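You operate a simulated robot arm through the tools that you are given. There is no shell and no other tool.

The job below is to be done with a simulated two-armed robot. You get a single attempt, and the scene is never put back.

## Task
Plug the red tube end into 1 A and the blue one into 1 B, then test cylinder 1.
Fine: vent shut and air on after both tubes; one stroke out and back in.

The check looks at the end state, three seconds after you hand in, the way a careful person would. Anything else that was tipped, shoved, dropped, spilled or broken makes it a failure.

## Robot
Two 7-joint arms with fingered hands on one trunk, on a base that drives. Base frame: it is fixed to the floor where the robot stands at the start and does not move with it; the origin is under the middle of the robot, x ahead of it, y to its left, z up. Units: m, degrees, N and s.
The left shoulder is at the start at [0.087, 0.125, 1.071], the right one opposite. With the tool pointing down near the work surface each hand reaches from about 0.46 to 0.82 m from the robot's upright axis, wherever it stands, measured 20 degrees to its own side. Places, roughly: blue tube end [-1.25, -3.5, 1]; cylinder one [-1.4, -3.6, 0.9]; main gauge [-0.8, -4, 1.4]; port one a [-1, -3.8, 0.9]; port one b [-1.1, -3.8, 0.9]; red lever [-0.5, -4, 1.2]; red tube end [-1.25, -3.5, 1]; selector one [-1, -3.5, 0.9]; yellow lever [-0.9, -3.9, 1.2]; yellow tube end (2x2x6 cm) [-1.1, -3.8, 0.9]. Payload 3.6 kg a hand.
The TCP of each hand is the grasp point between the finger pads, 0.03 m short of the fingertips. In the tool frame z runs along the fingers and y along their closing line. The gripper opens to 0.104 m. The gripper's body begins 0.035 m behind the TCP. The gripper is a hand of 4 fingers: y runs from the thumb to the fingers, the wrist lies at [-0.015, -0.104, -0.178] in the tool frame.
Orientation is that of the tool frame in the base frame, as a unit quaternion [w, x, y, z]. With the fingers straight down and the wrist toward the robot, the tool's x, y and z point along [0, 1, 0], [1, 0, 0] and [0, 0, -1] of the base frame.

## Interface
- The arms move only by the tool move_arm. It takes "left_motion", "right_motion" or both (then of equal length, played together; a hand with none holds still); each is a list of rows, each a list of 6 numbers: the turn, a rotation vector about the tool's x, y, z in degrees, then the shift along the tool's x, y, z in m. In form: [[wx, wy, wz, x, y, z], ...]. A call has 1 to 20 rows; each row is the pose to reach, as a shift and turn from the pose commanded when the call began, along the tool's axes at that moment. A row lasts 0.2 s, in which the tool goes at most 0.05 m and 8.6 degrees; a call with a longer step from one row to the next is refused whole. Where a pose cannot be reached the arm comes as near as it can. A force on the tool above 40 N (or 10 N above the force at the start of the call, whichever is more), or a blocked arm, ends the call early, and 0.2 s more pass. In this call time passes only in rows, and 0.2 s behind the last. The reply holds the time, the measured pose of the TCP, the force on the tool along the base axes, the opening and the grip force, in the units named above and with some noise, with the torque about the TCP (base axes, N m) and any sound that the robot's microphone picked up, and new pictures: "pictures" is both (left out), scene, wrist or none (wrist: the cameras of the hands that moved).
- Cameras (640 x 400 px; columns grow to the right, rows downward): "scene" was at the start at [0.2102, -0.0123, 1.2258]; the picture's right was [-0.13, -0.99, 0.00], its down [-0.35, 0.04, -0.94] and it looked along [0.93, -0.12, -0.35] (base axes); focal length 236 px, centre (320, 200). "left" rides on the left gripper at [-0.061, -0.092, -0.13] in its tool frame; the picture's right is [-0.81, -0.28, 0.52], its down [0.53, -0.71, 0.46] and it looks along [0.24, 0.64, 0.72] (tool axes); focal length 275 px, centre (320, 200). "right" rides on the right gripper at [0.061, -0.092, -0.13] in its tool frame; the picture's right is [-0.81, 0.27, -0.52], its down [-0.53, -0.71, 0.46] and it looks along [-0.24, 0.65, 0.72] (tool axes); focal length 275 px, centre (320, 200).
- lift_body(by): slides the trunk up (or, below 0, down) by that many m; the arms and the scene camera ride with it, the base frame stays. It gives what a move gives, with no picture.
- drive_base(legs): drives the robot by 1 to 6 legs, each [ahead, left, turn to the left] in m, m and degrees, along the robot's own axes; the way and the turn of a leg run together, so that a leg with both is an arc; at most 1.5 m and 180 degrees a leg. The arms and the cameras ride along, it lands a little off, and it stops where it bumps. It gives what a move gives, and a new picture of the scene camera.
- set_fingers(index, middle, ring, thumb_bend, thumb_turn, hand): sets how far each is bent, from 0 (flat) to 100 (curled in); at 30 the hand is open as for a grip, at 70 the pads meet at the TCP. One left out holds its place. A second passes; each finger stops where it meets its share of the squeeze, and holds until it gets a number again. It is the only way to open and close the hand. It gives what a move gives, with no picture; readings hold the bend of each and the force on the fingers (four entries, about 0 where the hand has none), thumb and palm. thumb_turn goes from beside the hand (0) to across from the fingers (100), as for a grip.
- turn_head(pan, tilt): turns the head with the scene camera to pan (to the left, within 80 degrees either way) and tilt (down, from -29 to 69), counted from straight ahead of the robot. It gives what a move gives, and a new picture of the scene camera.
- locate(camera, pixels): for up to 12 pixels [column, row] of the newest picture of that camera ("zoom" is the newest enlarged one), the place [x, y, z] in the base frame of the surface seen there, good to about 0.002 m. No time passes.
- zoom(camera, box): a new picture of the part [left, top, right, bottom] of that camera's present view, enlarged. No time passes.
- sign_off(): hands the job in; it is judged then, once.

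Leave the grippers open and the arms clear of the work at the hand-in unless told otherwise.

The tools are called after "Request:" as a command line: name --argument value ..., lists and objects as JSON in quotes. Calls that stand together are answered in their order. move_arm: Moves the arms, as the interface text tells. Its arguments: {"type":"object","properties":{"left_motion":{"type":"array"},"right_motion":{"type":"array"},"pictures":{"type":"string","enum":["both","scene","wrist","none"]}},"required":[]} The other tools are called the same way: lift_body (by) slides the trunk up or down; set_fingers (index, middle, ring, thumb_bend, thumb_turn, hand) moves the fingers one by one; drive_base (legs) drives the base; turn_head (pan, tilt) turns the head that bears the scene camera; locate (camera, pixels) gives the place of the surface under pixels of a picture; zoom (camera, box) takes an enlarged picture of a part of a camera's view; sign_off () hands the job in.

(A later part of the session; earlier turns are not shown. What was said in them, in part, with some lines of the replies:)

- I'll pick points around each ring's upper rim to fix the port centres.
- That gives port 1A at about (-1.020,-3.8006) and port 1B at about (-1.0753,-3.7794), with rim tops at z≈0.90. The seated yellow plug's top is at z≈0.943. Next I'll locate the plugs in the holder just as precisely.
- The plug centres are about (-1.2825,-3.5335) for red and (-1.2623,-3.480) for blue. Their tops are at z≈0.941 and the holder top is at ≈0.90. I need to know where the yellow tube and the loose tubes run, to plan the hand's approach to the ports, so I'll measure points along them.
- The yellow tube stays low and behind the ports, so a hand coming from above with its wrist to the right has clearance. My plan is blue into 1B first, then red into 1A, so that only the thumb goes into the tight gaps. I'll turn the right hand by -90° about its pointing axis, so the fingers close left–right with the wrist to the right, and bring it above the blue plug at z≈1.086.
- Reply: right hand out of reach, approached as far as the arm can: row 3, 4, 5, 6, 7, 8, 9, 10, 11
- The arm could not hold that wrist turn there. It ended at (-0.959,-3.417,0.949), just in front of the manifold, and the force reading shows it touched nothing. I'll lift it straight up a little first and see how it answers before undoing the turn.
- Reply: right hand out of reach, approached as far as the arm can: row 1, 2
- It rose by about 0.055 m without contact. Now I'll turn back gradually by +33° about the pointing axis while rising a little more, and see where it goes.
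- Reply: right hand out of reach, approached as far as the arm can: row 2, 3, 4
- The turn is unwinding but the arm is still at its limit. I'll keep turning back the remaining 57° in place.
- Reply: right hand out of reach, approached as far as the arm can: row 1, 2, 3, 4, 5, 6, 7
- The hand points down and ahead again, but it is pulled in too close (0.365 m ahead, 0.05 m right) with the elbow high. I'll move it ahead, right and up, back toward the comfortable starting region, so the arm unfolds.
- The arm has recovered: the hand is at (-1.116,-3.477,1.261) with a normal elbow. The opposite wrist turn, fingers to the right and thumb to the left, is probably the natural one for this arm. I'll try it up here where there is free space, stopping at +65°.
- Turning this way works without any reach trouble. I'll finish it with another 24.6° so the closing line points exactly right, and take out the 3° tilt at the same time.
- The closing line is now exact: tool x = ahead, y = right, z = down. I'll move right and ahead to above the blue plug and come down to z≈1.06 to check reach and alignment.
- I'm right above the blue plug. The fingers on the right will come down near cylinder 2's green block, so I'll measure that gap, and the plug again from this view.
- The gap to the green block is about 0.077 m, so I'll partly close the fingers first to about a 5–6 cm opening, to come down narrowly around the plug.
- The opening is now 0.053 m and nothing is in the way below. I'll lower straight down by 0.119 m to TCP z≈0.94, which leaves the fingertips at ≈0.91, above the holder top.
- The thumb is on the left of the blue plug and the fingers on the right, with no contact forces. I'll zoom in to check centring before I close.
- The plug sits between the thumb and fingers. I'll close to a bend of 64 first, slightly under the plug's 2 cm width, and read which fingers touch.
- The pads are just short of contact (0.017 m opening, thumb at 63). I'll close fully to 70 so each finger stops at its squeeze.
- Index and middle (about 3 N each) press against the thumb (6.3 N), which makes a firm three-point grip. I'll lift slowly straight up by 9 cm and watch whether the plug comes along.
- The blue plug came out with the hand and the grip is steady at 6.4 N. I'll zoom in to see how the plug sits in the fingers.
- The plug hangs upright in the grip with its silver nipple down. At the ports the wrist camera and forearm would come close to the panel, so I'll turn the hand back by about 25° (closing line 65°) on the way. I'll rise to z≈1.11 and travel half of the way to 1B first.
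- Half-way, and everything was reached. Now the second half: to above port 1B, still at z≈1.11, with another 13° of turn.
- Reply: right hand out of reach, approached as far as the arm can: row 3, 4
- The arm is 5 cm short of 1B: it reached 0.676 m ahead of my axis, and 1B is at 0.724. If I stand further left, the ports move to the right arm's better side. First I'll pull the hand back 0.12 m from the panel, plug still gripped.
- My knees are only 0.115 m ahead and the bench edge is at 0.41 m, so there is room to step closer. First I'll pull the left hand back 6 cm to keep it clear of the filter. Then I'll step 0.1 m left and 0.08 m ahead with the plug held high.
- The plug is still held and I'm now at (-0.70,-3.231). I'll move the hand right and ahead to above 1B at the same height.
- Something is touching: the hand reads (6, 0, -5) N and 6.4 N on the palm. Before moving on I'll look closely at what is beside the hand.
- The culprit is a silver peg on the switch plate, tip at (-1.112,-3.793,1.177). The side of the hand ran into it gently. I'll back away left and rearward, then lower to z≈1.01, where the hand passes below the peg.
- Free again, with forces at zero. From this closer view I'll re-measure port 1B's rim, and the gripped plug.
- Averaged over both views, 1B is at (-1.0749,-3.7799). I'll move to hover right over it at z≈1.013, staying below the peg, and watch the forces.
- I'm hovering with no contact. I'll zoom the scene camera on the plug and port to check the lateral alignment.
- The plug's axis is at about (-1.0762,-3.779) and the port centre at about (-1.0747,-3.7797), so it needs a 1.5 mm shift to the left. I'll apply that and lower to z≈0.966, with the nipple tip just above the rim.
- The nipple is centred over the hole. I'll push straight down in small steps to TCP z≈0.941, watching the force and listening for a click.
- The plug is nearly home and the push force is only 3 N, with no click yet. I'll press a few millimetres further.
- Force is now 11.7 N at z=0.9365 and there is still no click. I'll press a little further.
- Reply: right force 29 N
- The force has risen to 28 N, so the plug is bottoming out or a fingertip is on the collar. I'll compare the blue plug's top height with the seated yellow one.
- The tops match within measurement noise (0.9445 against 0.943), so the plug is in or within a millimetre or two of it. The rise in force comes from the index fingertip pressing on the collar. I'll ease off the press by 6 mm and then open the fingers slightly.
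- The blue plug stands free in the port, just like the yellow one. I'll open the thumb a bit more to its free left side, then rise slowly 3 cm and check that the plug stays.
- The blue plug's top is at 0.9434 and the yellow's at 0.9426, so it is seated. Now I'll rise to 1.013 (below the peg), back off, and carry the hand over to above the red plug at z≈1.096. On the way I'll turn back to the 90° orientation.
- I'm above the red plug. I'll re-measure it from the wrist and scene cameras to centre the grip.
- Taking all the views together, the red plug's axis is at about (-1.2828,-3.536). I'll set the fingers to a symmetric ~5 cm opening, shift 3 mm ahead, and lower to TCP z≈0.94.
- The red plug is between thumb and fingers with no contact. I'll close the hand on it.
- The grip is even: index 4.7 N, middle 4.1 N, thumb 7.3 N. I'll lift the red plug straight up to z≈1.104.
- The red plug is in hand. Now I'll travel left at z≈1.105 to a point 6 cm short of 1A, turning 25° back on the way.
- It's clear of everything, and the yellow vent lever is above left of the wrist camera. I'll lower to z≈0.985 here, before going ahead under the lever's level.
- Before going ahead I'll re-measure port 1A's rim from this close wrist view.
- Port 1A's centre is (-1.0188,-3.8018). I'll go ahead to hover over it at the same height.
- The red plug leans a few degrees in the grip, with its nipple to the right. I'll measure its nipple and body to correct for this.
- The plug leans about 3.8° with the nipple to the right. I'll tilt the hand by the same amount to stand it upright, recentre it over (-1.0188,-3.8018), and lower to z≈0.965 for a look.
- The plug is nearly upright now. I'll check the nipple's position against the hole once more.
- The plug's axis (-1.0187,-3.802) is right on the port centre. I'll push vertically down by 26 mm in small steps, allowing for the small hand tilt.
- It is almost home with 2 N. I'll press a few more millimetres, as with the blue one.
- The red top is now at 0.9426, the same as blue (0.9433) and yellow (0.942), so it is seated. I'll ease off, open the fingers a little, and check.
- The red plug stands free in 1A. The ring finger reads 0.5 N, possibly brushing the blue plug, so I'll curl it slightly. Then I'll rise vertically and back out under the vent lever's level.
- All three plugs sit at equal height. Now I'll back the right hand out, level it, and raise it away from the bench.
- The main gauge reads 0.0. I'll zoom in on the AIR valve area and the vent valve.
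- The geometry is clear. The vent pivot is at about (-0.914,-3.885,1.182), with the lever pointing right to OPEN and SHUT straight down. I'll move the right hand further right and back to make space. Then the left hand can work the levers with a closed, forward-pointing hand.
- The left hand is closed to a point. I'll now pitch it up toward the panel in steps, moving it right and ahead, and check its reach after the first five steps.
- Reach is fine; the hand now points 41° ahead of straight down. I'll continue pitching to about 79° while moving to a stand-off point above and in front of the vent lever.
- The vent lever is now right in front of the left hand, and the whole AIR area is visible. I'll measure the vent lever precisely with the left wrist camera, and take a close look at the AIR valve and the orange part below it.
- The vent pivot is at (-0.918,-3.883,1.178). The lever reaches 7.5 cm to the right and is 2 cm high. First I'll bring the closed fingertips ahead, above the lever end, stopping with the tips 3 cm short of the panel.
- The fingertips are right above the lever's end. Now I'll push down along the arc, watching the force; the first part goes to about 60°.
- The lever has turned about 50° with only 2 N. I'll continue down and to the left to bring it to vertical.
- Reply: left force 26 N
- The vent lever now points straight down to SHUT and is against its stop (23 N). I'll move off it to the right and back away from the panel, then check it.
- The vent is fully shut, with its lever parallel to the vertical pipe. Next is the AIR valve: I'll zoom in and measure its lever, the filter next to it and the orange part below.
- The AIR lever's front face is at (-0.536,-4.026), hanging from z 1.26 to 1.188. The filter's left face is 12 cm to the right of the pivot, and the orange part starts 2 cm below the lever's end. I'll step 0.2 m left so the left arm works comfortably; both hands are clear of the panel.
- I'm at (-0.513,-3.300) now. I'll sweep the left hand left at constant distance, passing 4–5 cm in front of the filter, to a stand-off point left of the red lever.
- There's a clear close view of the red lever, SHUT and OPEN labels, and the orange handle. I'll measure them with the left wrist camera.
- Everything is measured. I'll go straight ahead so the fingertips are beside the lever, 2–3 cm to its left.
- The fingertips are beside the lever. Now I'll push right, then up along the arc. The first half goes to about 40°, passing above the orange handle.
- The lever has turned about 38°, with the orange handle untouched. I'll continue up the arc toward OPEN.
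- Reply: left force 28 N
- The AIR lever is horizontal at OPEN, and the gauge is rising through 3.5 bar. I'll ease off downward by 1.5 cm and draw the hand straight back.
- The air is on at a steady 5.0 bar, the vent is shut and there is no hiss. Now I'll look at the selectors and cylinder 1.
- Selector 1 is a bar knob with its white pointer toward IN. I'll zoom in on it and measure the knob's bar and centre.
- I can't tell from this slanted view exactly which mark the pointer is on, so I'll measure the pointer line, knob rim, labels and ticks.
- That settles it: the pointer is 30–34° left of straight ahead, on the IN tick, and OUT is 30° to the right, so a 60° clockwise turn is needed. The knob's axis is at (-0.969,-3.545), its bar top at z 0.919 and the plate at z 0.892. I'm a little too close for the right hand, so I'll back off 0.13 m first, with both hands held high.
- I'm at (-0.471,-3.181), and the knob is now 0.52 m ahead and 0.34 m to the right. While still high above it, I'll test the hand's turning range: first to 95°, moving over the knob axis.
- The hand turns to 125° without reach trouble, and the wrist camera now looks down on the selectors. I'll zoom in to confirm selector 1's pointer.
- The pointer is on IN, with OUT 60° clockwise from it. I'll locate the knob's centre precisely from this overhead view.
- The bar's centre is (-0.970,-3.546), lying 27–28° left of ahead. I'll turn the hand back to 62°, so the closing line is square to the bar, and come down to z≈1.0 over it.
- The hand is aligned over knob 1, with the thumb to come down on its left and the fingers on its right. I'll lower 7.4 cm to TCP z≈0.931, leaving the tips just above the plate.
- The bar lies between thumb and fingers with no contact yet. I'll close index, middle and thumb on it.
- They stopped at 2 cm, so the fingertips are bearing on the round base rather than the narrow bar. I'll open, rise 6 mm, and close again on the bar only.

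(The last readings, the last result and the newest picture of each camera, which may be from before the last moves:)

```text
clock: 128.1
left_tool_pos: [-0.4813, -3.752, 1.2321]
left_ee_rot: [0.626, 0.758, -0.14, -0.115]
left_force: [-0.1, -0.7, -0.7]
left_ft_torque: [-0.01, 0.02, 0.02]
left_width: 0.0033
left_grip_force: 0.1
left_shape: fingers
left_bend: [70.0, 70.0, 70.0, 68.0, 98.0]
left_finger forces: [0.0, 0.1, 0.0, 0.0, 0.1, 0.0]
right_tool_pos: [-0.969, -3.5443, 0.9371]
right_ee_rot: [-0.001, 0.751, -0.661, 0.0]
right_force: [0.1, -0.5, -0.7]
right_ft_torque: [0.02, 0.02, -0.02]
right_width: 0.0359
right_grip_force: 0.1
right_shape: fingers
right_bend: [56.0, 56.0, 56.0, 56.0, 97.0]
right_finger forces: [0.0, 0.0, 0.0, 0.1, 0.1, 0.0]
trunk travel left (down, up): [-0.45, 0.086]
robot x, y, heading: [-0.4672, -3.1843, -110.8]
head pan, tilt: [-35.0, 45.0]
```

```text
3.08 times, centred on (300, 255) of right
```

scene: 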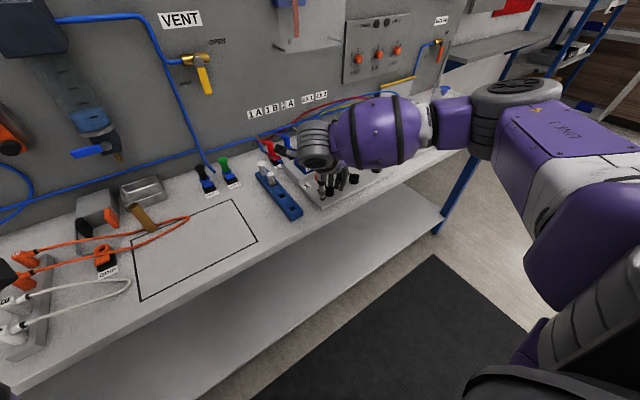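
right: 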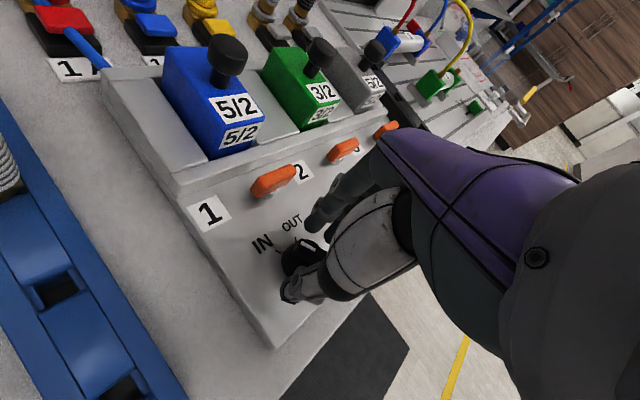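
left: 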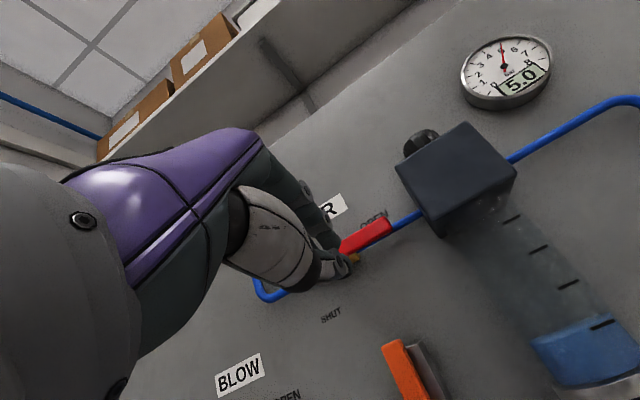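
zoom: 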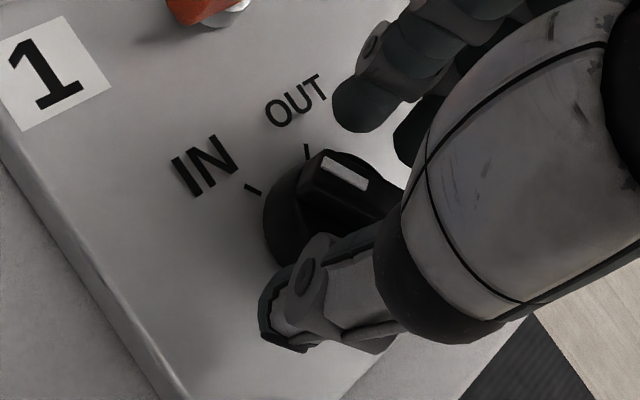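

The pointer is still on the IN mark and the tips are now level with the bar. I'll close again.

Request:
set_fingers --hand "right" --index 73 --middle 73 --ring 60 --thumb_bend 73

Request:
zoom --camera "right" --box '[220, 190, 380, 320]'

```text
clock: 129.1
left_tool_pos: [-0.4811, -3.7525, 1.2319]
left_ee_rot: [0.626, 0.759, -0.139, -0.114]
left_force: [0.2, 0.3, 0.3]
left_ft_torque: [0.01, 0.04, 0.0]
left_width: 0.0031
left_grip_force: 0.1
left_shape: fingers
left_bend: [70.0, 70.0, 70.0, 68.0, 98.0]
left_finger forces: [0.1, 0.0, 0.1, 0.1, 0.0, 0.1]
right_tool_pos: [-0.97, -3.544, 0.9388]
right_ee_rot: [0.001, 0.749, -0.662, 0.001]
right_force: [-10.0, 3.4, 4.2]
right_ft_torque: [0.06, 0.31, 0.03]
right_width: 0.0079
right_grip_force: 12.5
right_shape: fingers
right_bend: [71.0, 65.0, 60.0, 69.0, 97.0]
right_finger forces: [8.2, 8.4, 0.1, 0.0, 8.5, 0.0]
trunk travel left (down, up): [-0.45, 0.086]
robot x, y, heading: [-0.467, -3.1785, -110.7]
head pan, tilt: [-35.0, 45.0]
```

```text
3.08 times, centred on (300, 255) of right
```

zoom: 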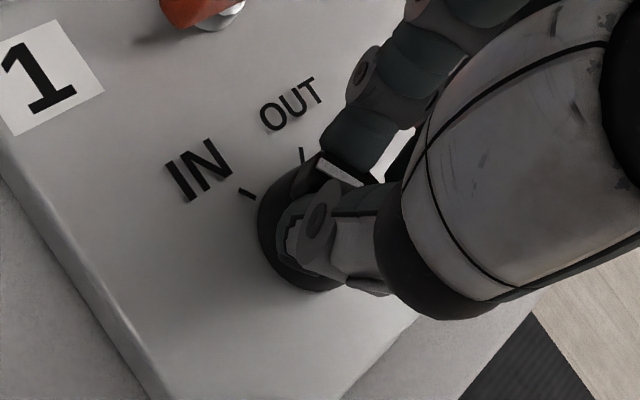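

The bar is firmly gripped (7.9 mm, about 8 N per finger). I'll turn the hand 60° clockwise about the knob axis toward OUT.

Request:
move_arm --right_motion '[[0, 0, 7.5, 0, 0, 0], [0, 0, 15, 0, 0, 0], [0, 0, 22.5, 0, 0, 0], [0, 0, 30, 0, 0, 0], [0, 0, 37.5, 0, 0, 0], [0, 0, 45, 0, 0, 0], [0, 0, 52.5, 0, 0, 0], [0, 0, 60, 0, 0, 0]]'

Request:
zoom --camera "right" --box '[220, 190, 380, 320]'

Request:
zoom --camera "scene" --box '[290, 90, 460, 220]'

```text
clock: 130.9
left_tool_pos: [-0.4811, -3.7516, 1.2302]
left_ee_rot: [0.627, 0.758, -0.139, -0.114]
left_force: [-0.3, 0.3, 0.3]
left_ft_torque: [0.01, 0.0, 0.02]
left_width: 0.003
left_grip_force: 0.1
left_shape: fingers
left_bend: [70.0, 70.0, 70.0, 68.0, 98.0]
left_finger forces: [0.0, 0.0, 0.0, 0.0, 0.0, 0.0]
right_tool_pos: [-0.9703, -3.5445, 0.9372]
right_ee_rot: [0.0, -0.319, 0.948, 0.0]
right_force: [-8.3, 5.6, 8.6]
right_ft_torque: [0.23, 0.32, 0.13]
right_width: 0.0075
right_grip_force: 14.3
right_shape: fingers
right_bend: [72.0, 64.0, 60.0, 69.0, 97.0]
right_finger forces: [11.5, 8.2, 0.1, 0.1, 7.6, 0.0]
trunk travel left (down, up): [-0.45, 0.086]
robot x, y, heading: [-0.4704, -3.1805, -111.0]
head pan, tilt: [-35.0, 45.0]
```

scene: 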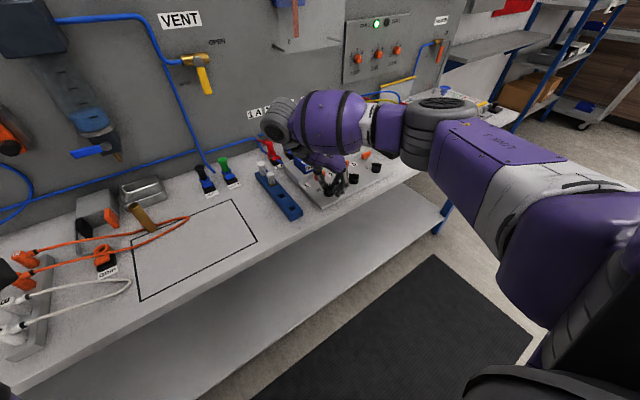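
right: 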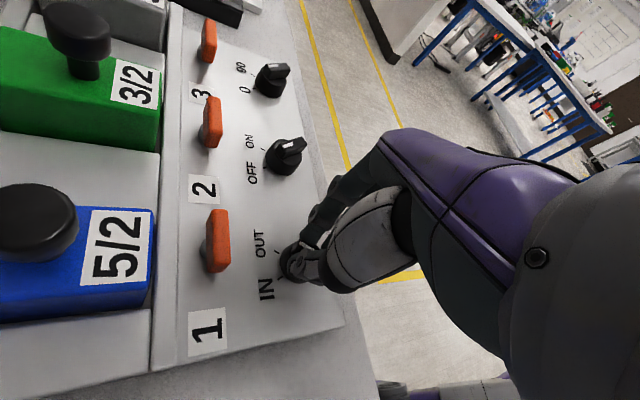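

```text
3.08 times, centred on (300, 255) of right
```

zoom: 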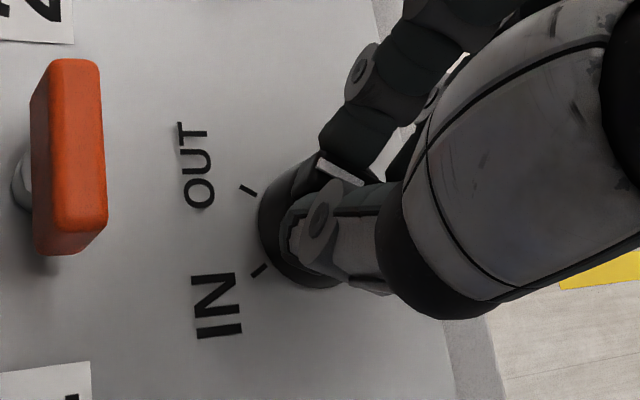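

```text
3.08 times, centred on (375, 155) of scene
```

zoom: 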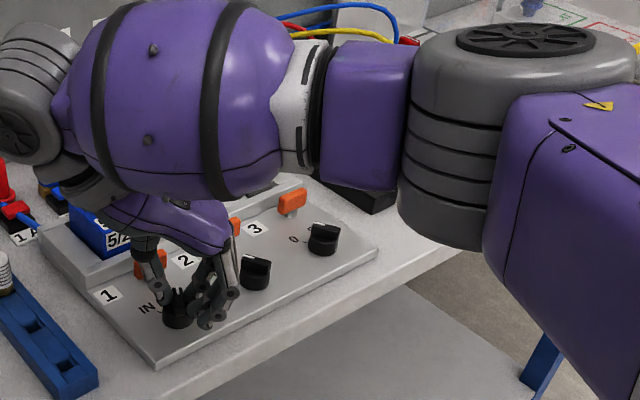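

The knob has followed to OUT, and a green lamp has lit on the panel. I'll zoom in on the lamp panel and on what is visible of cylinder 1.

Request:
zoom --camera "scene" --box '[330, 0, 460, 110]'

Request:
zoom --camera "scene" --box '[370, 70, 510, 130]'

```text
3.64 times, centred on (395, 55) of scene
```

zoom: 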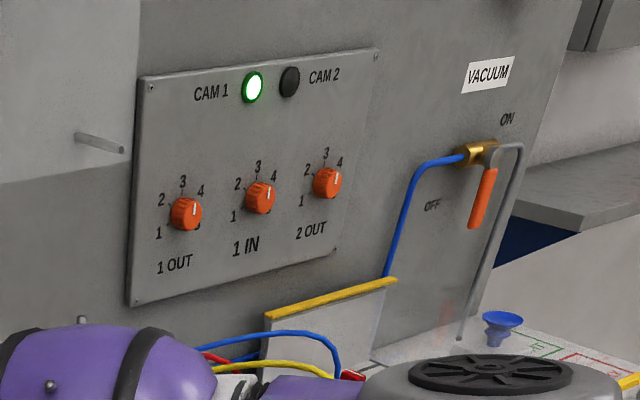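

```text
4.57 times, centred on (440, 100) of scene
```

zoom: 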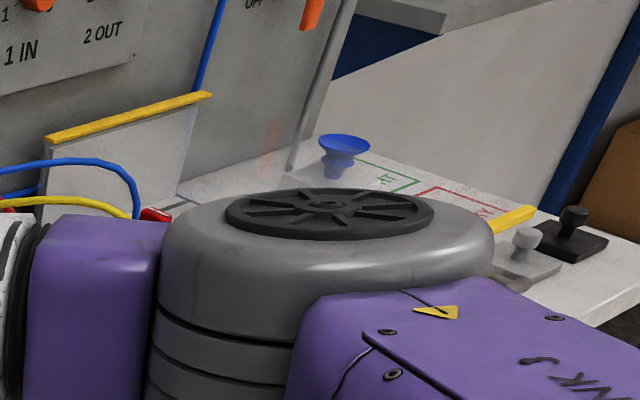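

The CAM 1 lamp is lit, so cylinder 1 has gone out. To be sure it is fully out, I'll open the fingers, rise, and look with my arm out of the line of sight.

Request:
set_fingers --hand "right" --index 57 --middle 57 --ring 57 --thumb_bend 56

Request:
move_arm --right_motion '[[0, 0, 0, 0, 0, -0.01], [0, 0, 0, 0, 0, -0.03], [0, 0, 0, 0, 0, -0.06], [0, 0, 0, 0, 0, -0.1], [0, 0, 0, 0, 0, -0.14], [0, 0, 0, 0, 0, -0.18]]'

Request:
zoom --camera "right" --box '[0, 0, 320, 360]'

```text
clock: 131.9
left_tool_pos: [-0.48, -3.7527, 1.2311]
left_ee_rot: [0.626, 0.759, -0.139, -0.115]
left_force: [-0.8, 0.8, 0.6]
left_ft_torque: [0.01, -0.02, -0.01]
left_width: 0.0034
left_grip_force: 0.0
left_shape: fingers
left_bend: [70.0, 70.0, 70.0, 68.0, 98.0]
left_finger forces: [0.1, 0.0, 0.0, 0.1, 0.0, 0.1]
right_tool_pos: [-0.968, -3.5456, 0.939]
right_ee_rot: [0.001, -0.319, 0.948, -0.001]
right_force: [0.6, -5.8, 13.8]
right_ft_torque: [-0.05, 0.16, 0.04]
right_width: 0.0251
right_grip_force: 6.3
right_shape: fingers
right_bend: [64.0, 56.0, 56.0, 56.0, 97.0]
right_finger forces: [13.2, 0.0, 0.0, 0.1, 0.0, 0.0]
trunk travel left (down, up): [-0.45, 0.086]
robot x, y, heading: [-0.4698, -3.1761, -110.8]
head pan, tilt: [-35.0, 45.0]
```

```text
clock: 133.3
left_tool_pos: [-0.4806, -3.7515, 1.2302]
left_ee_rot: [0.626, 0.758, -0.139, -0.115]
left_force: [0.4, 0.4, -1.4]
left_ft_torque: [-0.04, -0.02, 0.01]
left_width: 0.0029
left_grip_force: 0.0
left_shape: fingers
left_bend: [70.0, 70.0, 70.0, 68.0, 98.0]
left_finger forces: [0.1, 0.0, 0.0, 0.0, 0.1, 0.1]
right_tool_pos: [-0.9691, -3.5447, 1.1182]
right_ee_rot: [0.001, -0.32, 0.947, 0.001]
right_force: [0.6, -0.4, 0.1]
right_ft_torque: [0.0, 0.02, -0.02]
right_width: 0.0358
right_grip_force: 0.0
right_shape: fingers
right_bend: [56.0, 56.0, 56.0, 56.0, 97.0]
right_finger forces: [0.0, 0.0, 0.0, 0.0, 0.0, 0.0]
trunk travel left (down, up): [-0.45, 0.086]
robot x, y, heading: [-0.466, -3.1849, -110.8]
head pan, tilt: [-35.0, 45.0]
```

scene: 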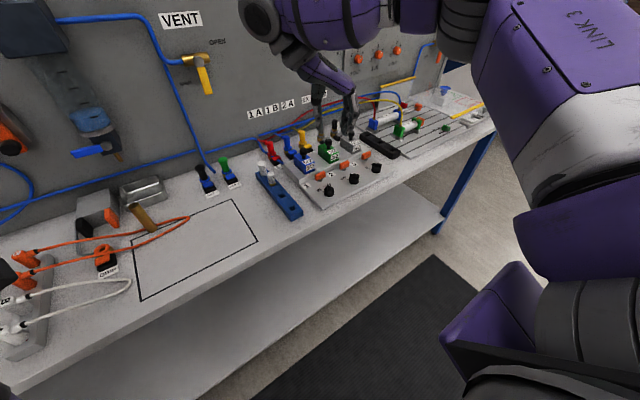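
right: 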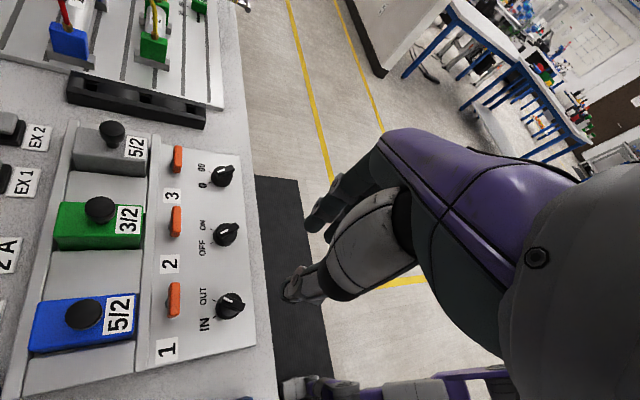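

```text
1.11 times, centred on (160, 180) of right
```

zoom: 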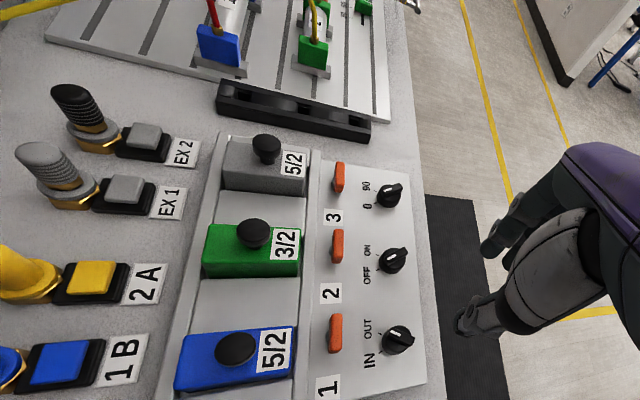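

The index finger caught on the bar briefly while opening, so I need to check where the pointer is now and what the cylinder is doing.

Request:
zoom --camera "right" --box '[190, 270, 260, 340]'

Request:
zoom --camera "scene" --box '[340, 20, 480, 150]'

```text
5.71 times, centred on (225, 305) of right
```

zoom: 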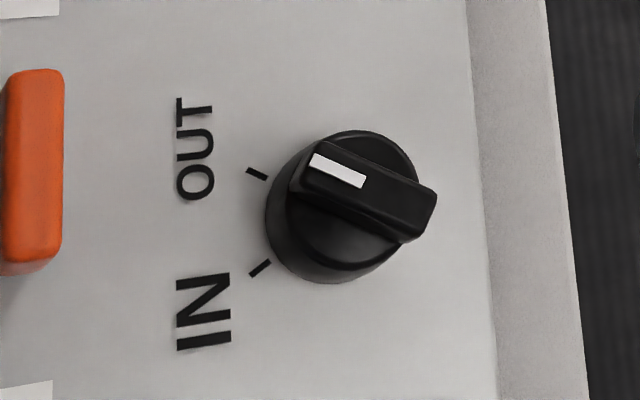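

```text
3.08 times, centred on (410, 85) of scene
```

zoom: 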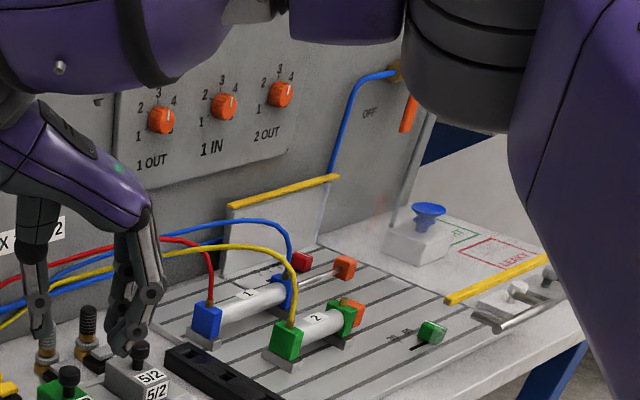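

The pointer is on OUT, and cylinder 1's rod is out with its orange end at (345,265). I'll measure the rod end, let a moment pass, and compare to make sure it has stopped.

Request:
zoom --camera "scene" --box '[390, 80, 450, 140]'

Request:
move_arm --right_motion '[[0, 0, 0, 0, 0, -0.002], [0, 0, 0, 0, 0, -0.004], [0, 0, 0, 0, 0, -0.004], [0, 0, 0, 0, 0, -0.004], [0, 0, 0, 0, 0, -0.004]]' --pictures "scene"

Request:
zoom --camera "scene" --box '[390, 80, 450, 140]'

```text
6.67 times, centred on (420, 110) of scene
```

zoom: 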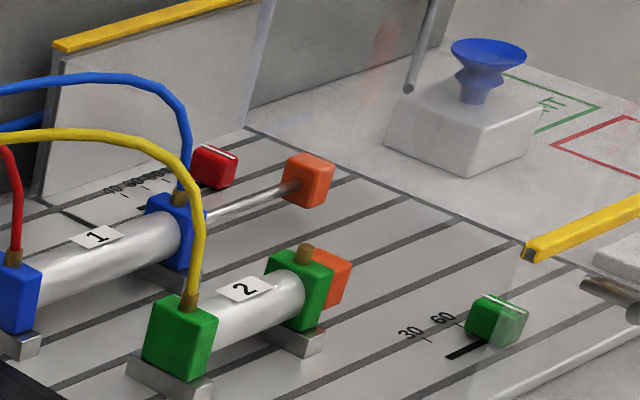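

```text
clock: 134.5
left_tool_pos: [-0.4813, -3.7526, 1.2315]
left_ee_rot: [0.626, 0.759, -0.139, -0.115]
left_force: [1.1, 0.8, 0.6]
left_ft_torque: [0.02, 0.02, 0.01]
left_width: 0.003
left_grip_force: 0.0
left_shape: fingers
left_bend: [70.0, 70.0, 70.0, 68.0, 98.0]
left_finger forces: [0.1, 0.1, 0.1, 0.0, 0.0, 0.1]
right_tool_pos: [-0.9695, -3.5444, 1.1205]
right_ee_rot: [0.001, -0.32, 0.948, 0.001]
right_force: [0.3, -0.5, 0.3]
right_ft_torque: [0.05, -0.03, 0.0]
right_width: 0.036
right_grip_force: 0.1
right_shape: fingers
right_bend: [56.0, 56.0, 56.0, 56.0, 97.0]
right_finger forces: [0.0, 0.1, 0.1, 0.1, 0.0, 0.0]
trunk travel left (down, up): [-0.45, 0.086]
robot x, y, heading: [-0.4715, -3.1817, -111.0]
head pan, tilt: [-35.0, 45.0]
```

scene: 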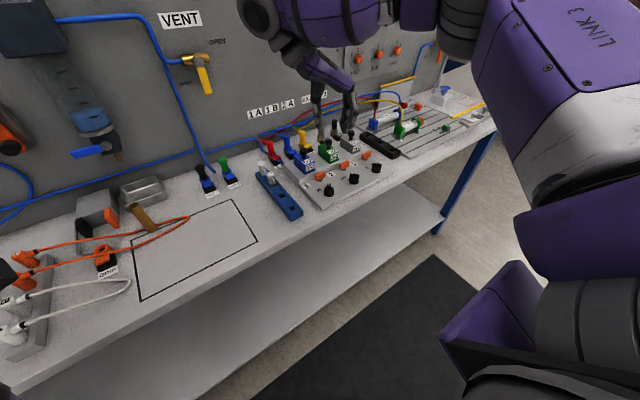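

```text
6.67 times, centred on (420, 110) of scene
```

zoom: 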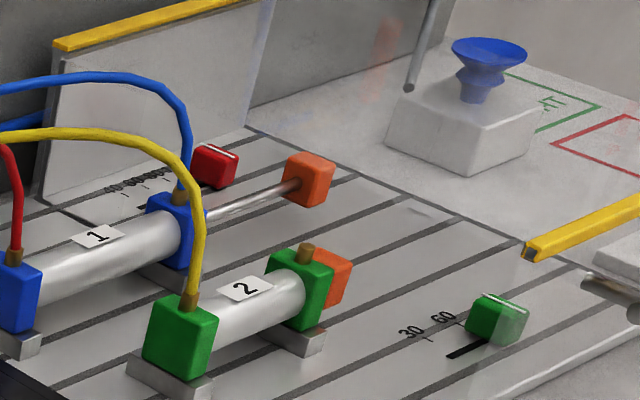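

The rod is fully out and at rest. Now the way back. I'll measure the bar's present direction for the second grip.

Request:
zoom --camera "right" --box '[190, 270, 260, 340]'

Request:
locate --camera "zoom" --pixels '[[310, 170], [320, 148], [300, 187], [420, 213], [432, 192], [405, 235], [365, 190], [258, 268], [256, 173], [345, 132], [300, 268]]'

```text
5.71 times, centred on (225, 305) of right
```

zoom: 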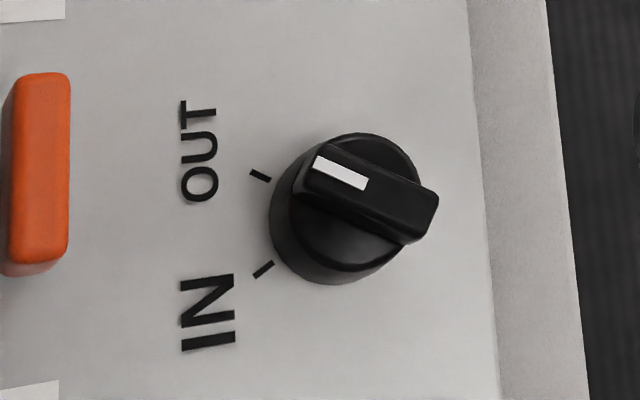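

```text
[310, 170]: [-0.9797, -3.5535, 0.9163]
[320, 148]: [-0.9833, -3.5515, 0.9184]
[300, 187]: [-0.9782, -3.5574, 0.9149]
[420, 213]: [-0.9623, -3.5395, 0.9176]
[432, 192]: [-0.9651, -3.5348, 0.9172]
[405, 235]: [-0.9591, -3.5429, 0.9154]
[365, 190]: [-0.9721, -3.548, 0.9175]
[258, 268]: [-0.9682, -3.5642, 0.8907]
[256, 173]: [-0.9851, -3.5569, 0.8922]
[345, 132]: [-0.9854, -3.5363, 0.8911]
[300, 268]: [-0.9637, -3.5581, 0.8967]
```

The bar lies 30° to the right, centre (-0.971,-3.5465), and my hand is within 2° of it. I'll shift 2.5 mm and lower onto it again at TCP z≈0.937.

Request:
move_arm --right_motion '[[0, 0, -1, 0.0025, -0.0008, 0.04], [0, 0, -2, 0.0025, -0.0008, 0.08], [0, 0, -2, 0.0025, -0.0008, 0.12], [0, 0, -2, 0.0025, -0.0008, 0.155], [0, 0, -2, 0.0025, -0.0008, 0.175], [0, 0, -2, 0.0025, -0.0008, 0.183]]' --pictures "wrist"

Request:
zoom --camera "right" --box '[220, 190, 380, 320]'

```text
clock: 135.9
left_tool_pos: [-0.4809, -3.7519, 1.2307]
left_ee_rot: [0.626, 0.759, -0.14, -0.115]
left_force: [-0.4, 0.2, -0.1]
left_ft_torque: [0.0, 0.03, 0.0]
left_width: 0.003
left_grip_force: 0.1
left_shape: fingers
left_bend: [70.0, 70.0, 70.0, 68.0, 98.0]
left_finger forces: [0.1, 0.0, 0.0, 0.0, 0.0, 0.0]
right_tool_pos: [-0.9709, -3.5477, 0.9398]
right_ee_rot: [0.0, -0.337, 0.942, -0.001]
right_force: [-0.3, 0.4, -0.4]
right_ft_torque: [0.02, -0.02, 0.02]
right_width: 0.036
right_grip_force: 0.0
right_shape: fingers
right_bend: [56.0, 56.0, 56.0, 56.0, 97.0]
right_finger forces: [0.0, 0.1, 0.0, 0.1, 0.0, 0.0]
trunk travel left (down, up): [-0.45, 0.086]
robot x, y, heading: [-0.4713, -3.1831, -110.9]
head pan, tilt: [-35.0, 45.0]
```

right: 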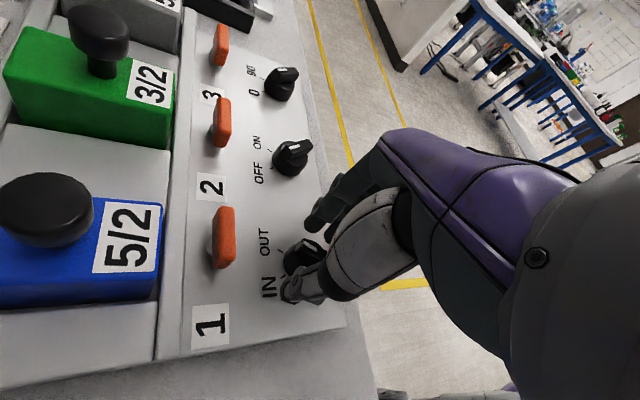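

```text
3.08 times, centred on (300, 255) of right
```

zoom: 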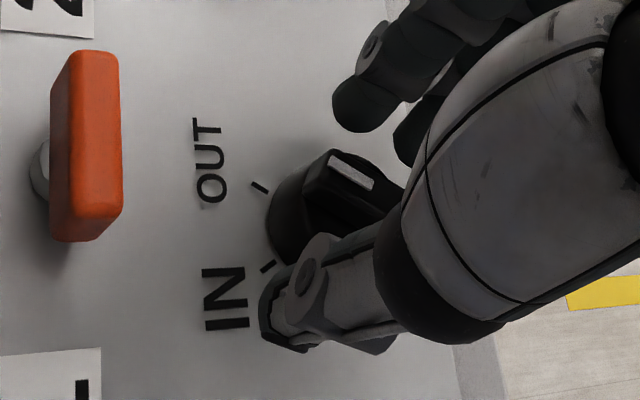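

The bar is between thumb and fingers. I'll close, limiting the fingers' bend to avoid wrapping past the bar's end.

Request:
set_fingers --hand "right" --index 69 --middle 69 --ring 58 --thumb_bend 72

Request:
zoom --camera "right" --box '[220, 190, 380, 320]'

```text
clock: 136.9
left_tool_pos: [-0.4824, -3.751, 1.2312]
left_ee_rot: [0.627, 0.758, -0.139, -0.115]
left_force: [-0.1, 0.2, 0.0]
left_ft_torque: [0.04, 0.01, 0.0]
left_width: 0.0029
left_grip_force: 0.2
left_shape: fingers
left_bend: [70.0, 70.0, 70.0, 68.0, 98.0]
left_finger forces: [0.0, 0.0, 0.0, 0.0, 0.0, 0.1]
right_tool_pos: [-0.971, -3.5462, 0.9391]
right_ee_rot: [0.0, -0.336, 0.942, -0.001]
right_force: [-3.0, 4.3, 2.1]
right_ft_torque: [0.2, 0.1, 0.03]
right_width: 0.0072
right_grip_force: 5.7
right_shape: fingers
right_bend: [66.0, 65.0, 57.0, 69.0, 97.0]
right_finger forces: [3.4, 5.3, 0.0, 0.1, 2.5, 0.0]
trunk travel left (down, up): [-0.45, 0.086]
robot x, y, heading: [-0.4704, -3.1804, -110.8]
head pan, tilt: [-35.0, 45.0]
```

```text
3.08 times, centred on (300, 255) of right
```

zoom: 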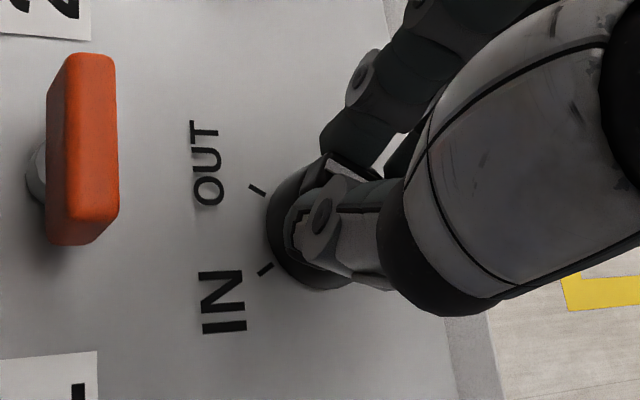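

An even grip this time (index 66, middle 65, thumb 69). I'll turn 60° counter-clockwise back to IN.

Request:
move_arm --right_motion '[[0, 0, -7.5, 0, 0, 0], [0, 0, -15, 0, 0, 0], [0, 0, -22.5, 0, 0, 0], [0, 0, -30, 0, 0, 0], [0, 0, -37.5, 0, 0, 0], [0, 0, -45, 0, 0, 0], [0, 0, -52.5, 0, 0, 0], [0, 0, -60, 0, 0, 0]]'

Request:
zoom --camera "right" --box '[220, 190, 380, 320]'

Request:
zoom --camera "scene" --box '[340, 0, 480, 140]'

```text
clock: 138.7
left_tool_pos: [-0.4802, -3.7525, 1.2308]
left_ee_rot: [0.627, 0.758, -0.138, -0.114]
left_force: [-0.3, -0.2, 0.0]
left_ft_torque: [0.0, -0.01, 0.02]
left_width: 0.0031
left_grip_force: 0.0
left_shape: fingers
left_bend: [70.0, 70.0, 70.0, 68.0, 98.0]
left_finger forces: [0.0, 0.1, 0.0, 0.1, 0.1, 0.0]
right_tool_pos: [-0.9717, -3.547, 0.9395]
right_ee_rot: [-0.001, 0.764, -0.646, 0.0]
right_force: [0.2, 4.3, 1.2]
right_ft_torque: [0.1, 0.03, -0.02]
right_width: 0.007
right_grip_force: 5.4
right_shape: fingers
right_bend: [67.0, 66.0, 57.0, 69.0, 97.0]
right_finger forces: [1.5, 4.3, 0.1, 0.1, 5.1, 0.0]
trunk travel left (down, up): [-0.45, 0.086]
robot x, y, heading: [-0.4646, -3.1794, -110.9]
head pan, tilt: [-35.0, 45.0]
```

scene: 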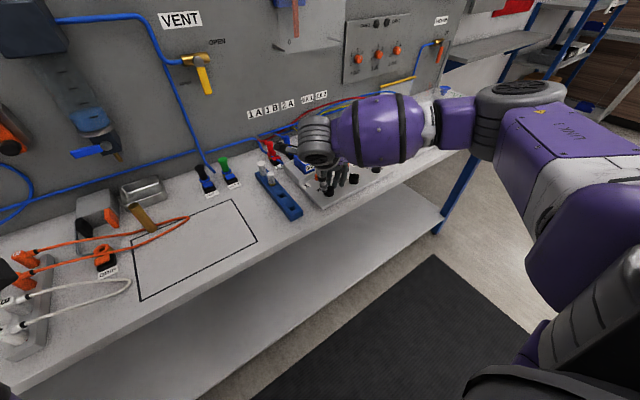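
right: 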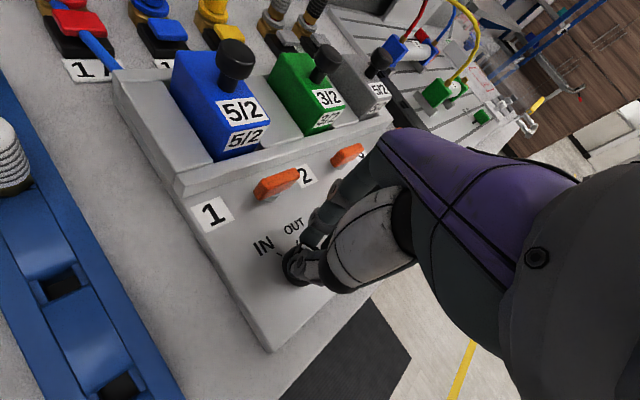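

```text
3.08 times, centred on (300, 255) of right
```

zoom: 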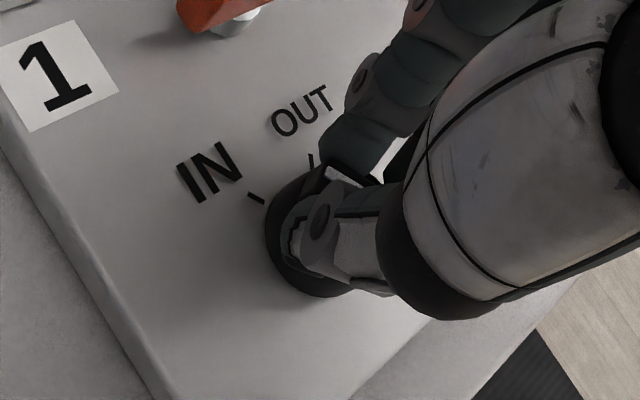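

```text
2.86 times, centred on (410, 70) of scene
```

zoom: 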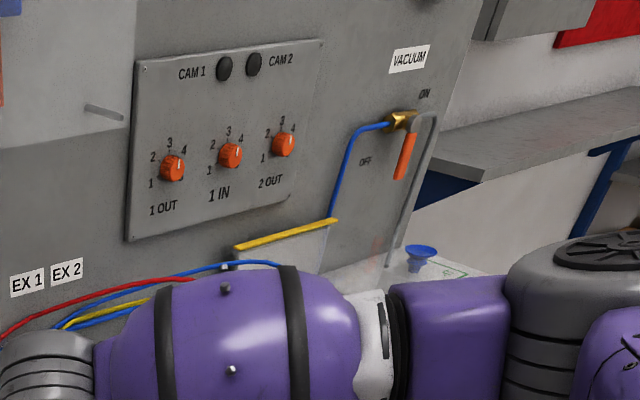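

The CAM 1 lamp has gone out, so the cylinder is returning, and the bar is on the IN mark. I'll open the fingers and rise.

Request:
set_fingers --hand "right" --index 57 --middle 57 --ring 57 --thumb_bend 56

Request:
move_arm --right_motion '[[0, 0, 0, 0, 0, -0.01], [0, 0, 0, 0, 0, -0.03], [0, 0, 0, 0, 0, -0.06], [0, 0, 0, 0, 0, -0.1], [0, 0, 0, 0, 0, -0.14], [0, 0, 0, 0, 0, -0.18], [0, 0, 0, 0, 0, -0.22]]'

Request:
zoom --camera "scene" --box '[340, 20, 480, 150]'

```text
clock: 139.7
left_tool_pos: [-0.4813, -3.7524, 1.2307]
left_ee_rot: [0.626, 0.759, -0.139, -0.114]
left_force: [0.1, 0.7, -0.1]
left_ft_torque: [0.0, -0.01, 0.0]
left_width: 0.0031
left_grip_force: 0.0
left_shape: fingers
left_bend: [70.0, 70.0, 70.0, 68.0, 98.0]
left_finger forces: [0.0, 0.1, 0.0, 0.0, 0.0, 0.0]
right_tool_pos: [-0.971, -3.5472, 0.9373]
right_ee_rot: [-0.001, 0.762, -0.648, 0.0]
right_force: [-1.1, -0.2, -0.2]
right_ft_torque: [-0.02, -0.01, 0.0]
right_width: 0.036
right_grip_force: 0.0
right_shape: fingers
right_bend: [56.0, 56.0, 56.0, 56.0, 97.0]
right_finger forces: [0.0, 0.0, 0.1, 0.1, 0.0, 0.1]
trunk travel left (down, up): [-0.45, 0.086]
robot x, y, heading: [-0.4726, -3.177, -110.8]
head pan, tilt: [-35.0, 45.0]
```

```text
clock: 141.3
left_tool_pos: [-0.482, -3.7527, 1.2309]
left_ee_rot: [0.626, 0.759, -0.138, -0.114]
left_force: [-0.1, 0.1, 0.1]
left_ft_torque: [-0.01, -0.02, -0.05]
left_width: 0.0031
left_grip_force: 0.1
left_shape: fingers
left_bend: [70.0, 70.0, 70.0, 68.0, 98.0]
left_finger forces: [0.0, 0.0, 0.0, 0.0, 0.0, 0.1]
right_tool_pos: [-0.9707, -3.5468, 1.1582]
right_ee_rot: [-0.002, 0.762, -0.647, 0.0]
right_force: [1.7, 0.5, -0.7]
right_ft_torque: [0.0, 0.0, -0.04]
right_width: 0.0362
right_grip_force: 0.1
right_shape: fingers
right_bend: [56.0, 56.0, 56.0, 56.0, 97.0]
right_finger forces: [0.1, 0.0, 0.0, 0.1, 0.1, 0.1]
trunk travel left (down, up): [-0.45, 0.086]
robot x, y, heading: [-0.4662, -3.1857, -110.7]
head pan, tilt: [-35.0, 45.0]
```

scene: 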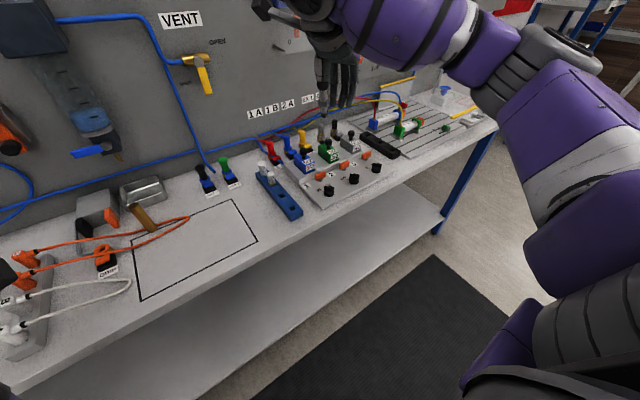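
right: 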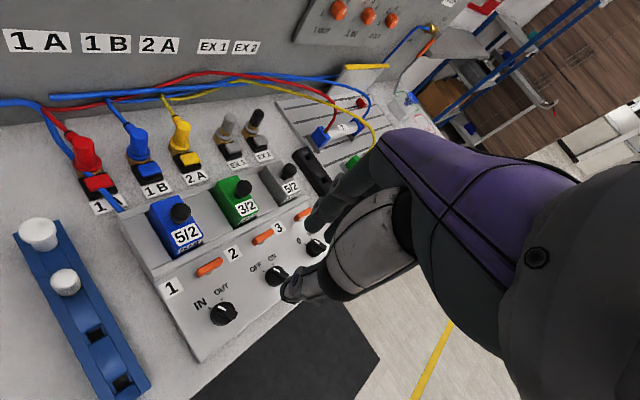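

```text
3.08 times, centred on (410, 85) of scene
```

zoom: 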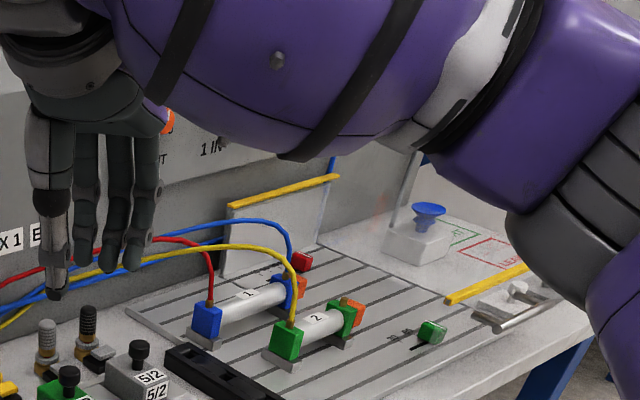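

Cylinder 1 is back in. I'll check the knob pointers, the plugs and the cylinder close up.

Request:
zoom --camera "right" --box '[150, 220, 330, 350]'

Request:
zoom --camera "right" --box '[40, 90, 220, 220]'

Request:
zoom --camera "scene" --box '[390, 80, 450, 140]'

```text
3.08 times, centred on (240, 285) of right
```

zoom: 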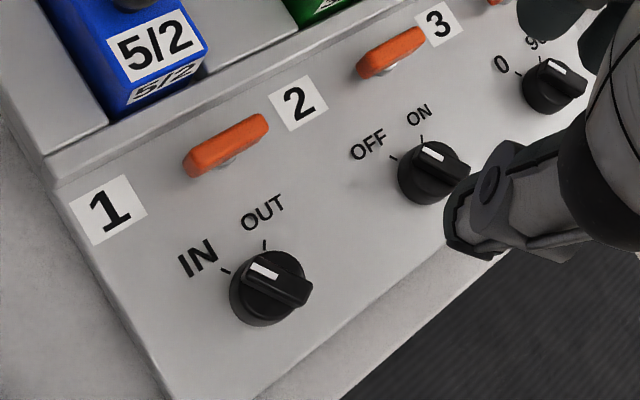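

```text
3.08 times, centred on (130, 155) of right
```

zoom: 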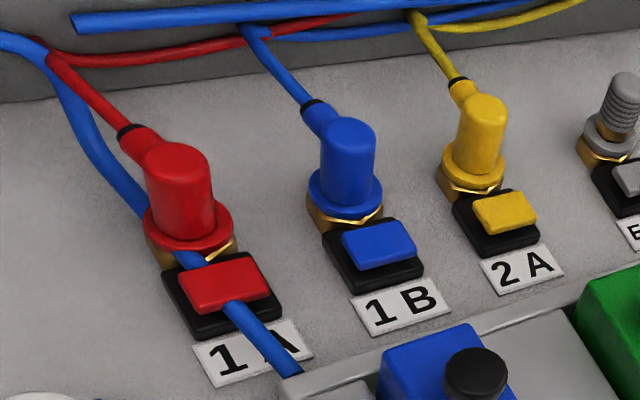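

```text
6.67 times, centred on (420, 110) of scene
```

zoom: 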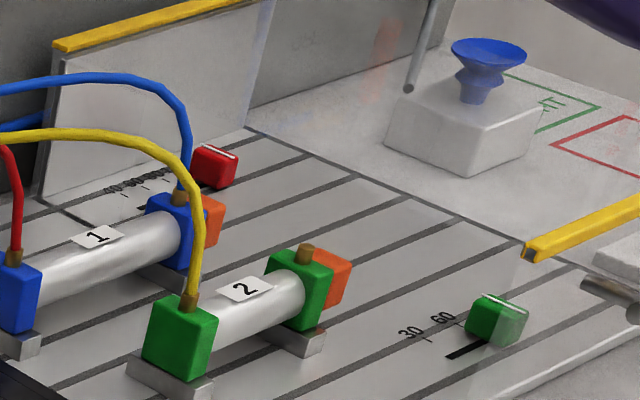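

All is as wanted:
- Selector 1 is on IN, and selectors 2 and 3 are unchanged.
- Red is seated in 1A and blue in 1B.
- Cylinder 1 is fully in.

I'll back away 0.5 m with the hands high, then open both hands and check the gauge and levers a last time.

Request:
drive_base --legs '[[-0.5, 0, 0]]'

Request:
set_fingers --hand "right" --index 30 --middle 30 --ring 30 --thumb_bend 30

Request:
set_fingers --hand "left" --index 30 --middle 30 --ring 30 --thumb_bend 30

Request:
turn_head --pan -10 --tilt 20

```text
clock: 144.2
left_tool_pos: [-0.303, -3.2851, 1.2312]
left_ee_rot: [0.627, 0.758, -0.138, -0.114]
left_force: [0.2, 0.3, 0.0]
left_ft_torque: [-0.02, -0.01, 0.0]
left_width: 0.0032
left_grip_force: 0.1
left_shape: fingers
left_bend: [70.0, 70.0, 70.0, 68.0, 98.0]
left_finger forces: [0.0, 0.0, 0.0, 0.0, 0.0, 0.1]
right_tool_pos: [-0.7947, -3.0811, 1.1577]
right_ee_rot: [0.0, 0.763, -0.647, 0.002]
right_force: [0.6, 0.3, 0.7]
right_ft_torque: [0.0, -0.01, 0.02]
right_width: 0.0359
right_grip_force: 0.1
right_shape: fingers
right_bend: [56.0, 56.0, 56.0, 56.0, 97.0]
right_finger forces: [0.0, 0.1, 0.0, 0.1, 0.0, 0.0]
trunk travel left (down, up): [-0.45, 0.086]
robot x, y, heading: [-0.2934, -2.7155, -110.9]
head pan, tilt: [-35.0, 45.0]
```

scene: 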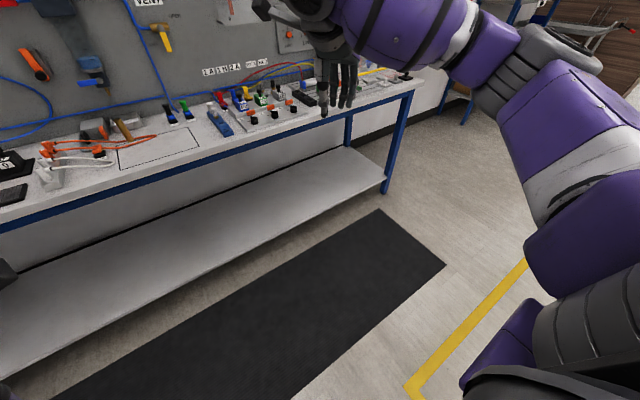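

```text
clock: 145.2
left_tool_pos: [-0.3026, -3.2853, 1.2304]
left_ee_rot: [0.625, 0.76, -0.139, -0.114]
left_force: [0.8, -1.0, -0.7]
left_ft_torque: [-0.01, -0.01, 0.0]
left_width: 0.0031
left_grip_force: 0.0
left_shape: fingers
left_bend: [70.0, 70.0, 70.0, 68.0, 98.0]
left_finger forces: [0.0, 0.1, 0.1, 0.1, 0.0, 0.0]
right_tool_pos: [-0.7946, -3.0808, 1.1572]
right_ee_rot: [-0.001, 0.763, -0.647, 0.0]
right_force: [0.2, -0.4, -0.4]
right_ft_torque: [0.0, 0.01, 0.0]
right_width: 0.1026
right_grip_force: 0.0
right_shape: fingers
right_bend: [30.0, 30.0, 30.0, 30.0, 97.0]
right_finger forces: [0.0, 0.0, 0.0, 0.0, 0.0, 0.1]
trunk travel left (down, up): [-0.45, 0.086]
robot x, y, heading: [-0.2936, -2.7145, -110.8]
head pan, tilt: [-35.0, 45.0]
```

```text
clock: 146.2
left_tool_pos: [-0.3035, -3.2844, 1.2302]
left_ee_rot: [0.626, 0.759, -0.139, -0.115]
left_force: [-0.9, -1.3, -0.3]
left_ft_torque: [0.0, -0.06, -0.03]
left_width: 0.1027
left_grip_force: 0.0
left_shape: fingers
left_bend: [30.0, 30.0, 30.0, 30.0, 98.0]
left_finger forces: [0.1, 0.0, 0.0, 0.0, 0.1, 0.0]
right_tool_pos: [-0.7943, -3.081, 1.1588]
right_ee_rot: [0.0, 0.763, -0.647, 0.001]
right_force: [0.4, 0.1, -0.8]
right_ft_torque: [0.05, 0.0, 0.0]
right_width: 0.1024
right_grip_force: 0.0
right_shape: fingers
right_bend: [30.0, 30.0, 30.0, 30.0, 97.0]
right_finger forces: [0.0, 0.0, 0.0, 0.1, 0.0, 0.0]
trunk travel left (down, up): [-0.45, 0.086]
robot x, y, heading: [-0.2913, -2.7131, -110.7]
head pan, tilt: [-35.0, 45.0]
```

```text
clock: 147.1
left_tool_pos: [-0.3034, -3.2849, 1.2308]
left_ee_rot: [0.626, 0.759, -0.14, -0.115]
left_force: [-0.1, -1.2, -0.7]
left_ft_torque: [0.02, 0.0, 0.0]
left_width: 0.103
left_grip_force: 0.1
left_shape: fingers
left_bend: [30.0, 30.0, 30.0, 30.0, 98.0]
left_finger forces: [0.1, 0.0, 0.0, 0.1, 0.0, 0.0]
right_tool_pos: [-0.7943, -3.0817, 1.1576]
right_ee_rot: [-0.001, 0.763, -0.647, 0.0]
right_force: [0.2, -0.8, -0.2]
right_ft_torque: [-0.01, 0.01, -0.01]
right_width: 0.1029
right_grip_force: 0.1
right_shape: fingers
right_bend: [30.0, 30.0, 30.0, 30.0, 97.0]
right_finger forces: [0.0, 0.1, 0.0, 0.0, 0.0, 0.0]
trunk travel left (down, up): [-0.45, 0.086]
robot x, y, heading: [-0.2927, -2.7147, -110.6]
head pan, tilt: [-10.0, 20.0]
```

scene: 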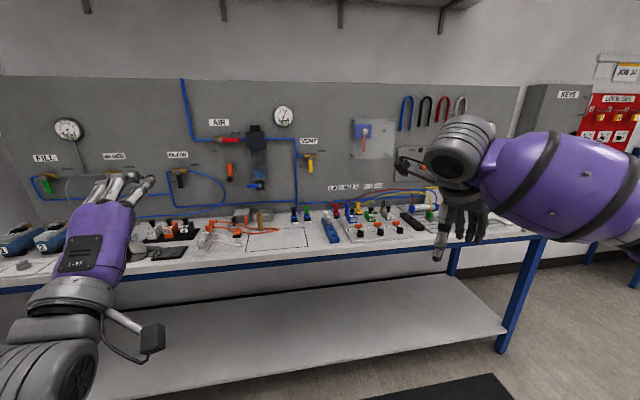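

Both hands are open and clear of the bench. I'll take one last close look at the gauge, the levers and the manifold.

Request:
zoom --camera "scene" --box '[180, 90, 340, 210]'

Request:
zoom --camera "scene" --box '[280, 160, 440, 260]'

```text
3.33 times, centred on (260, 150) of scene
```

zoom: 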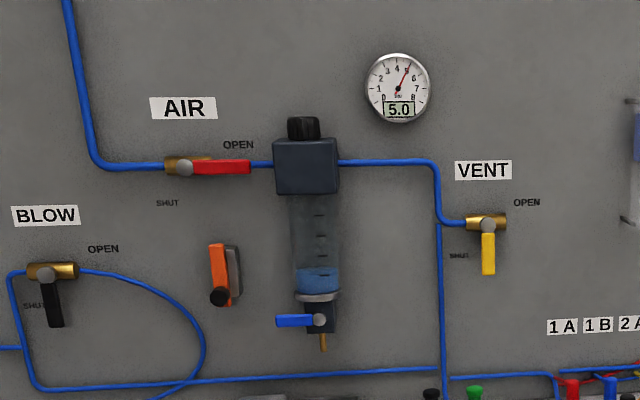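

```text
4.00 times, centred on (360, 210) of scene
```

zoom: 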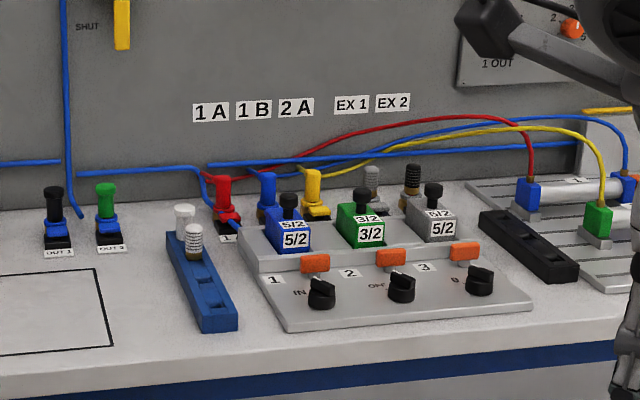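

The final state checks out: AIR open at 5.0 bar, VENT shut, red in 1A, blue in 1B, selector 1 back on IN, and cylinder 1 fully in after one stroke out. Nothing else has moved, both hands are open, and the arms are clear, so I'm handing in.

Request:
sign_off

```text
The job is handed in.
```

The red tube end is in 1A, the blue one is in 1B, and cylinder 1 made one full stroke out and back in. I've handed the job in but haven't seen a result.

- **Tubes:** Both plugs sit at the same height as the yellow one in 2A. I heard no click when they went in, but the pressure held.
- **Air:** With both tubes in, I shut the vent and then opened the air. The main gauge settled at 5.0 bar and still read that at the end, with no hiss.
- **Test:** On OUT, the rod extended fully and the CAM 1 lamp lit. Back on IN, the lamp went out and the rod returned fully.
- **Contact:** On the way to 1B, the right hand touched a silver peg on the switch plate at about 8 N. I backed off and saw no change there.

At hand-in, selector 1 was on IN, and selectors 2 and 3 were unchanged. Both hands were open and clear of the bench, and I saw nothing tipped, dropped or out of place.
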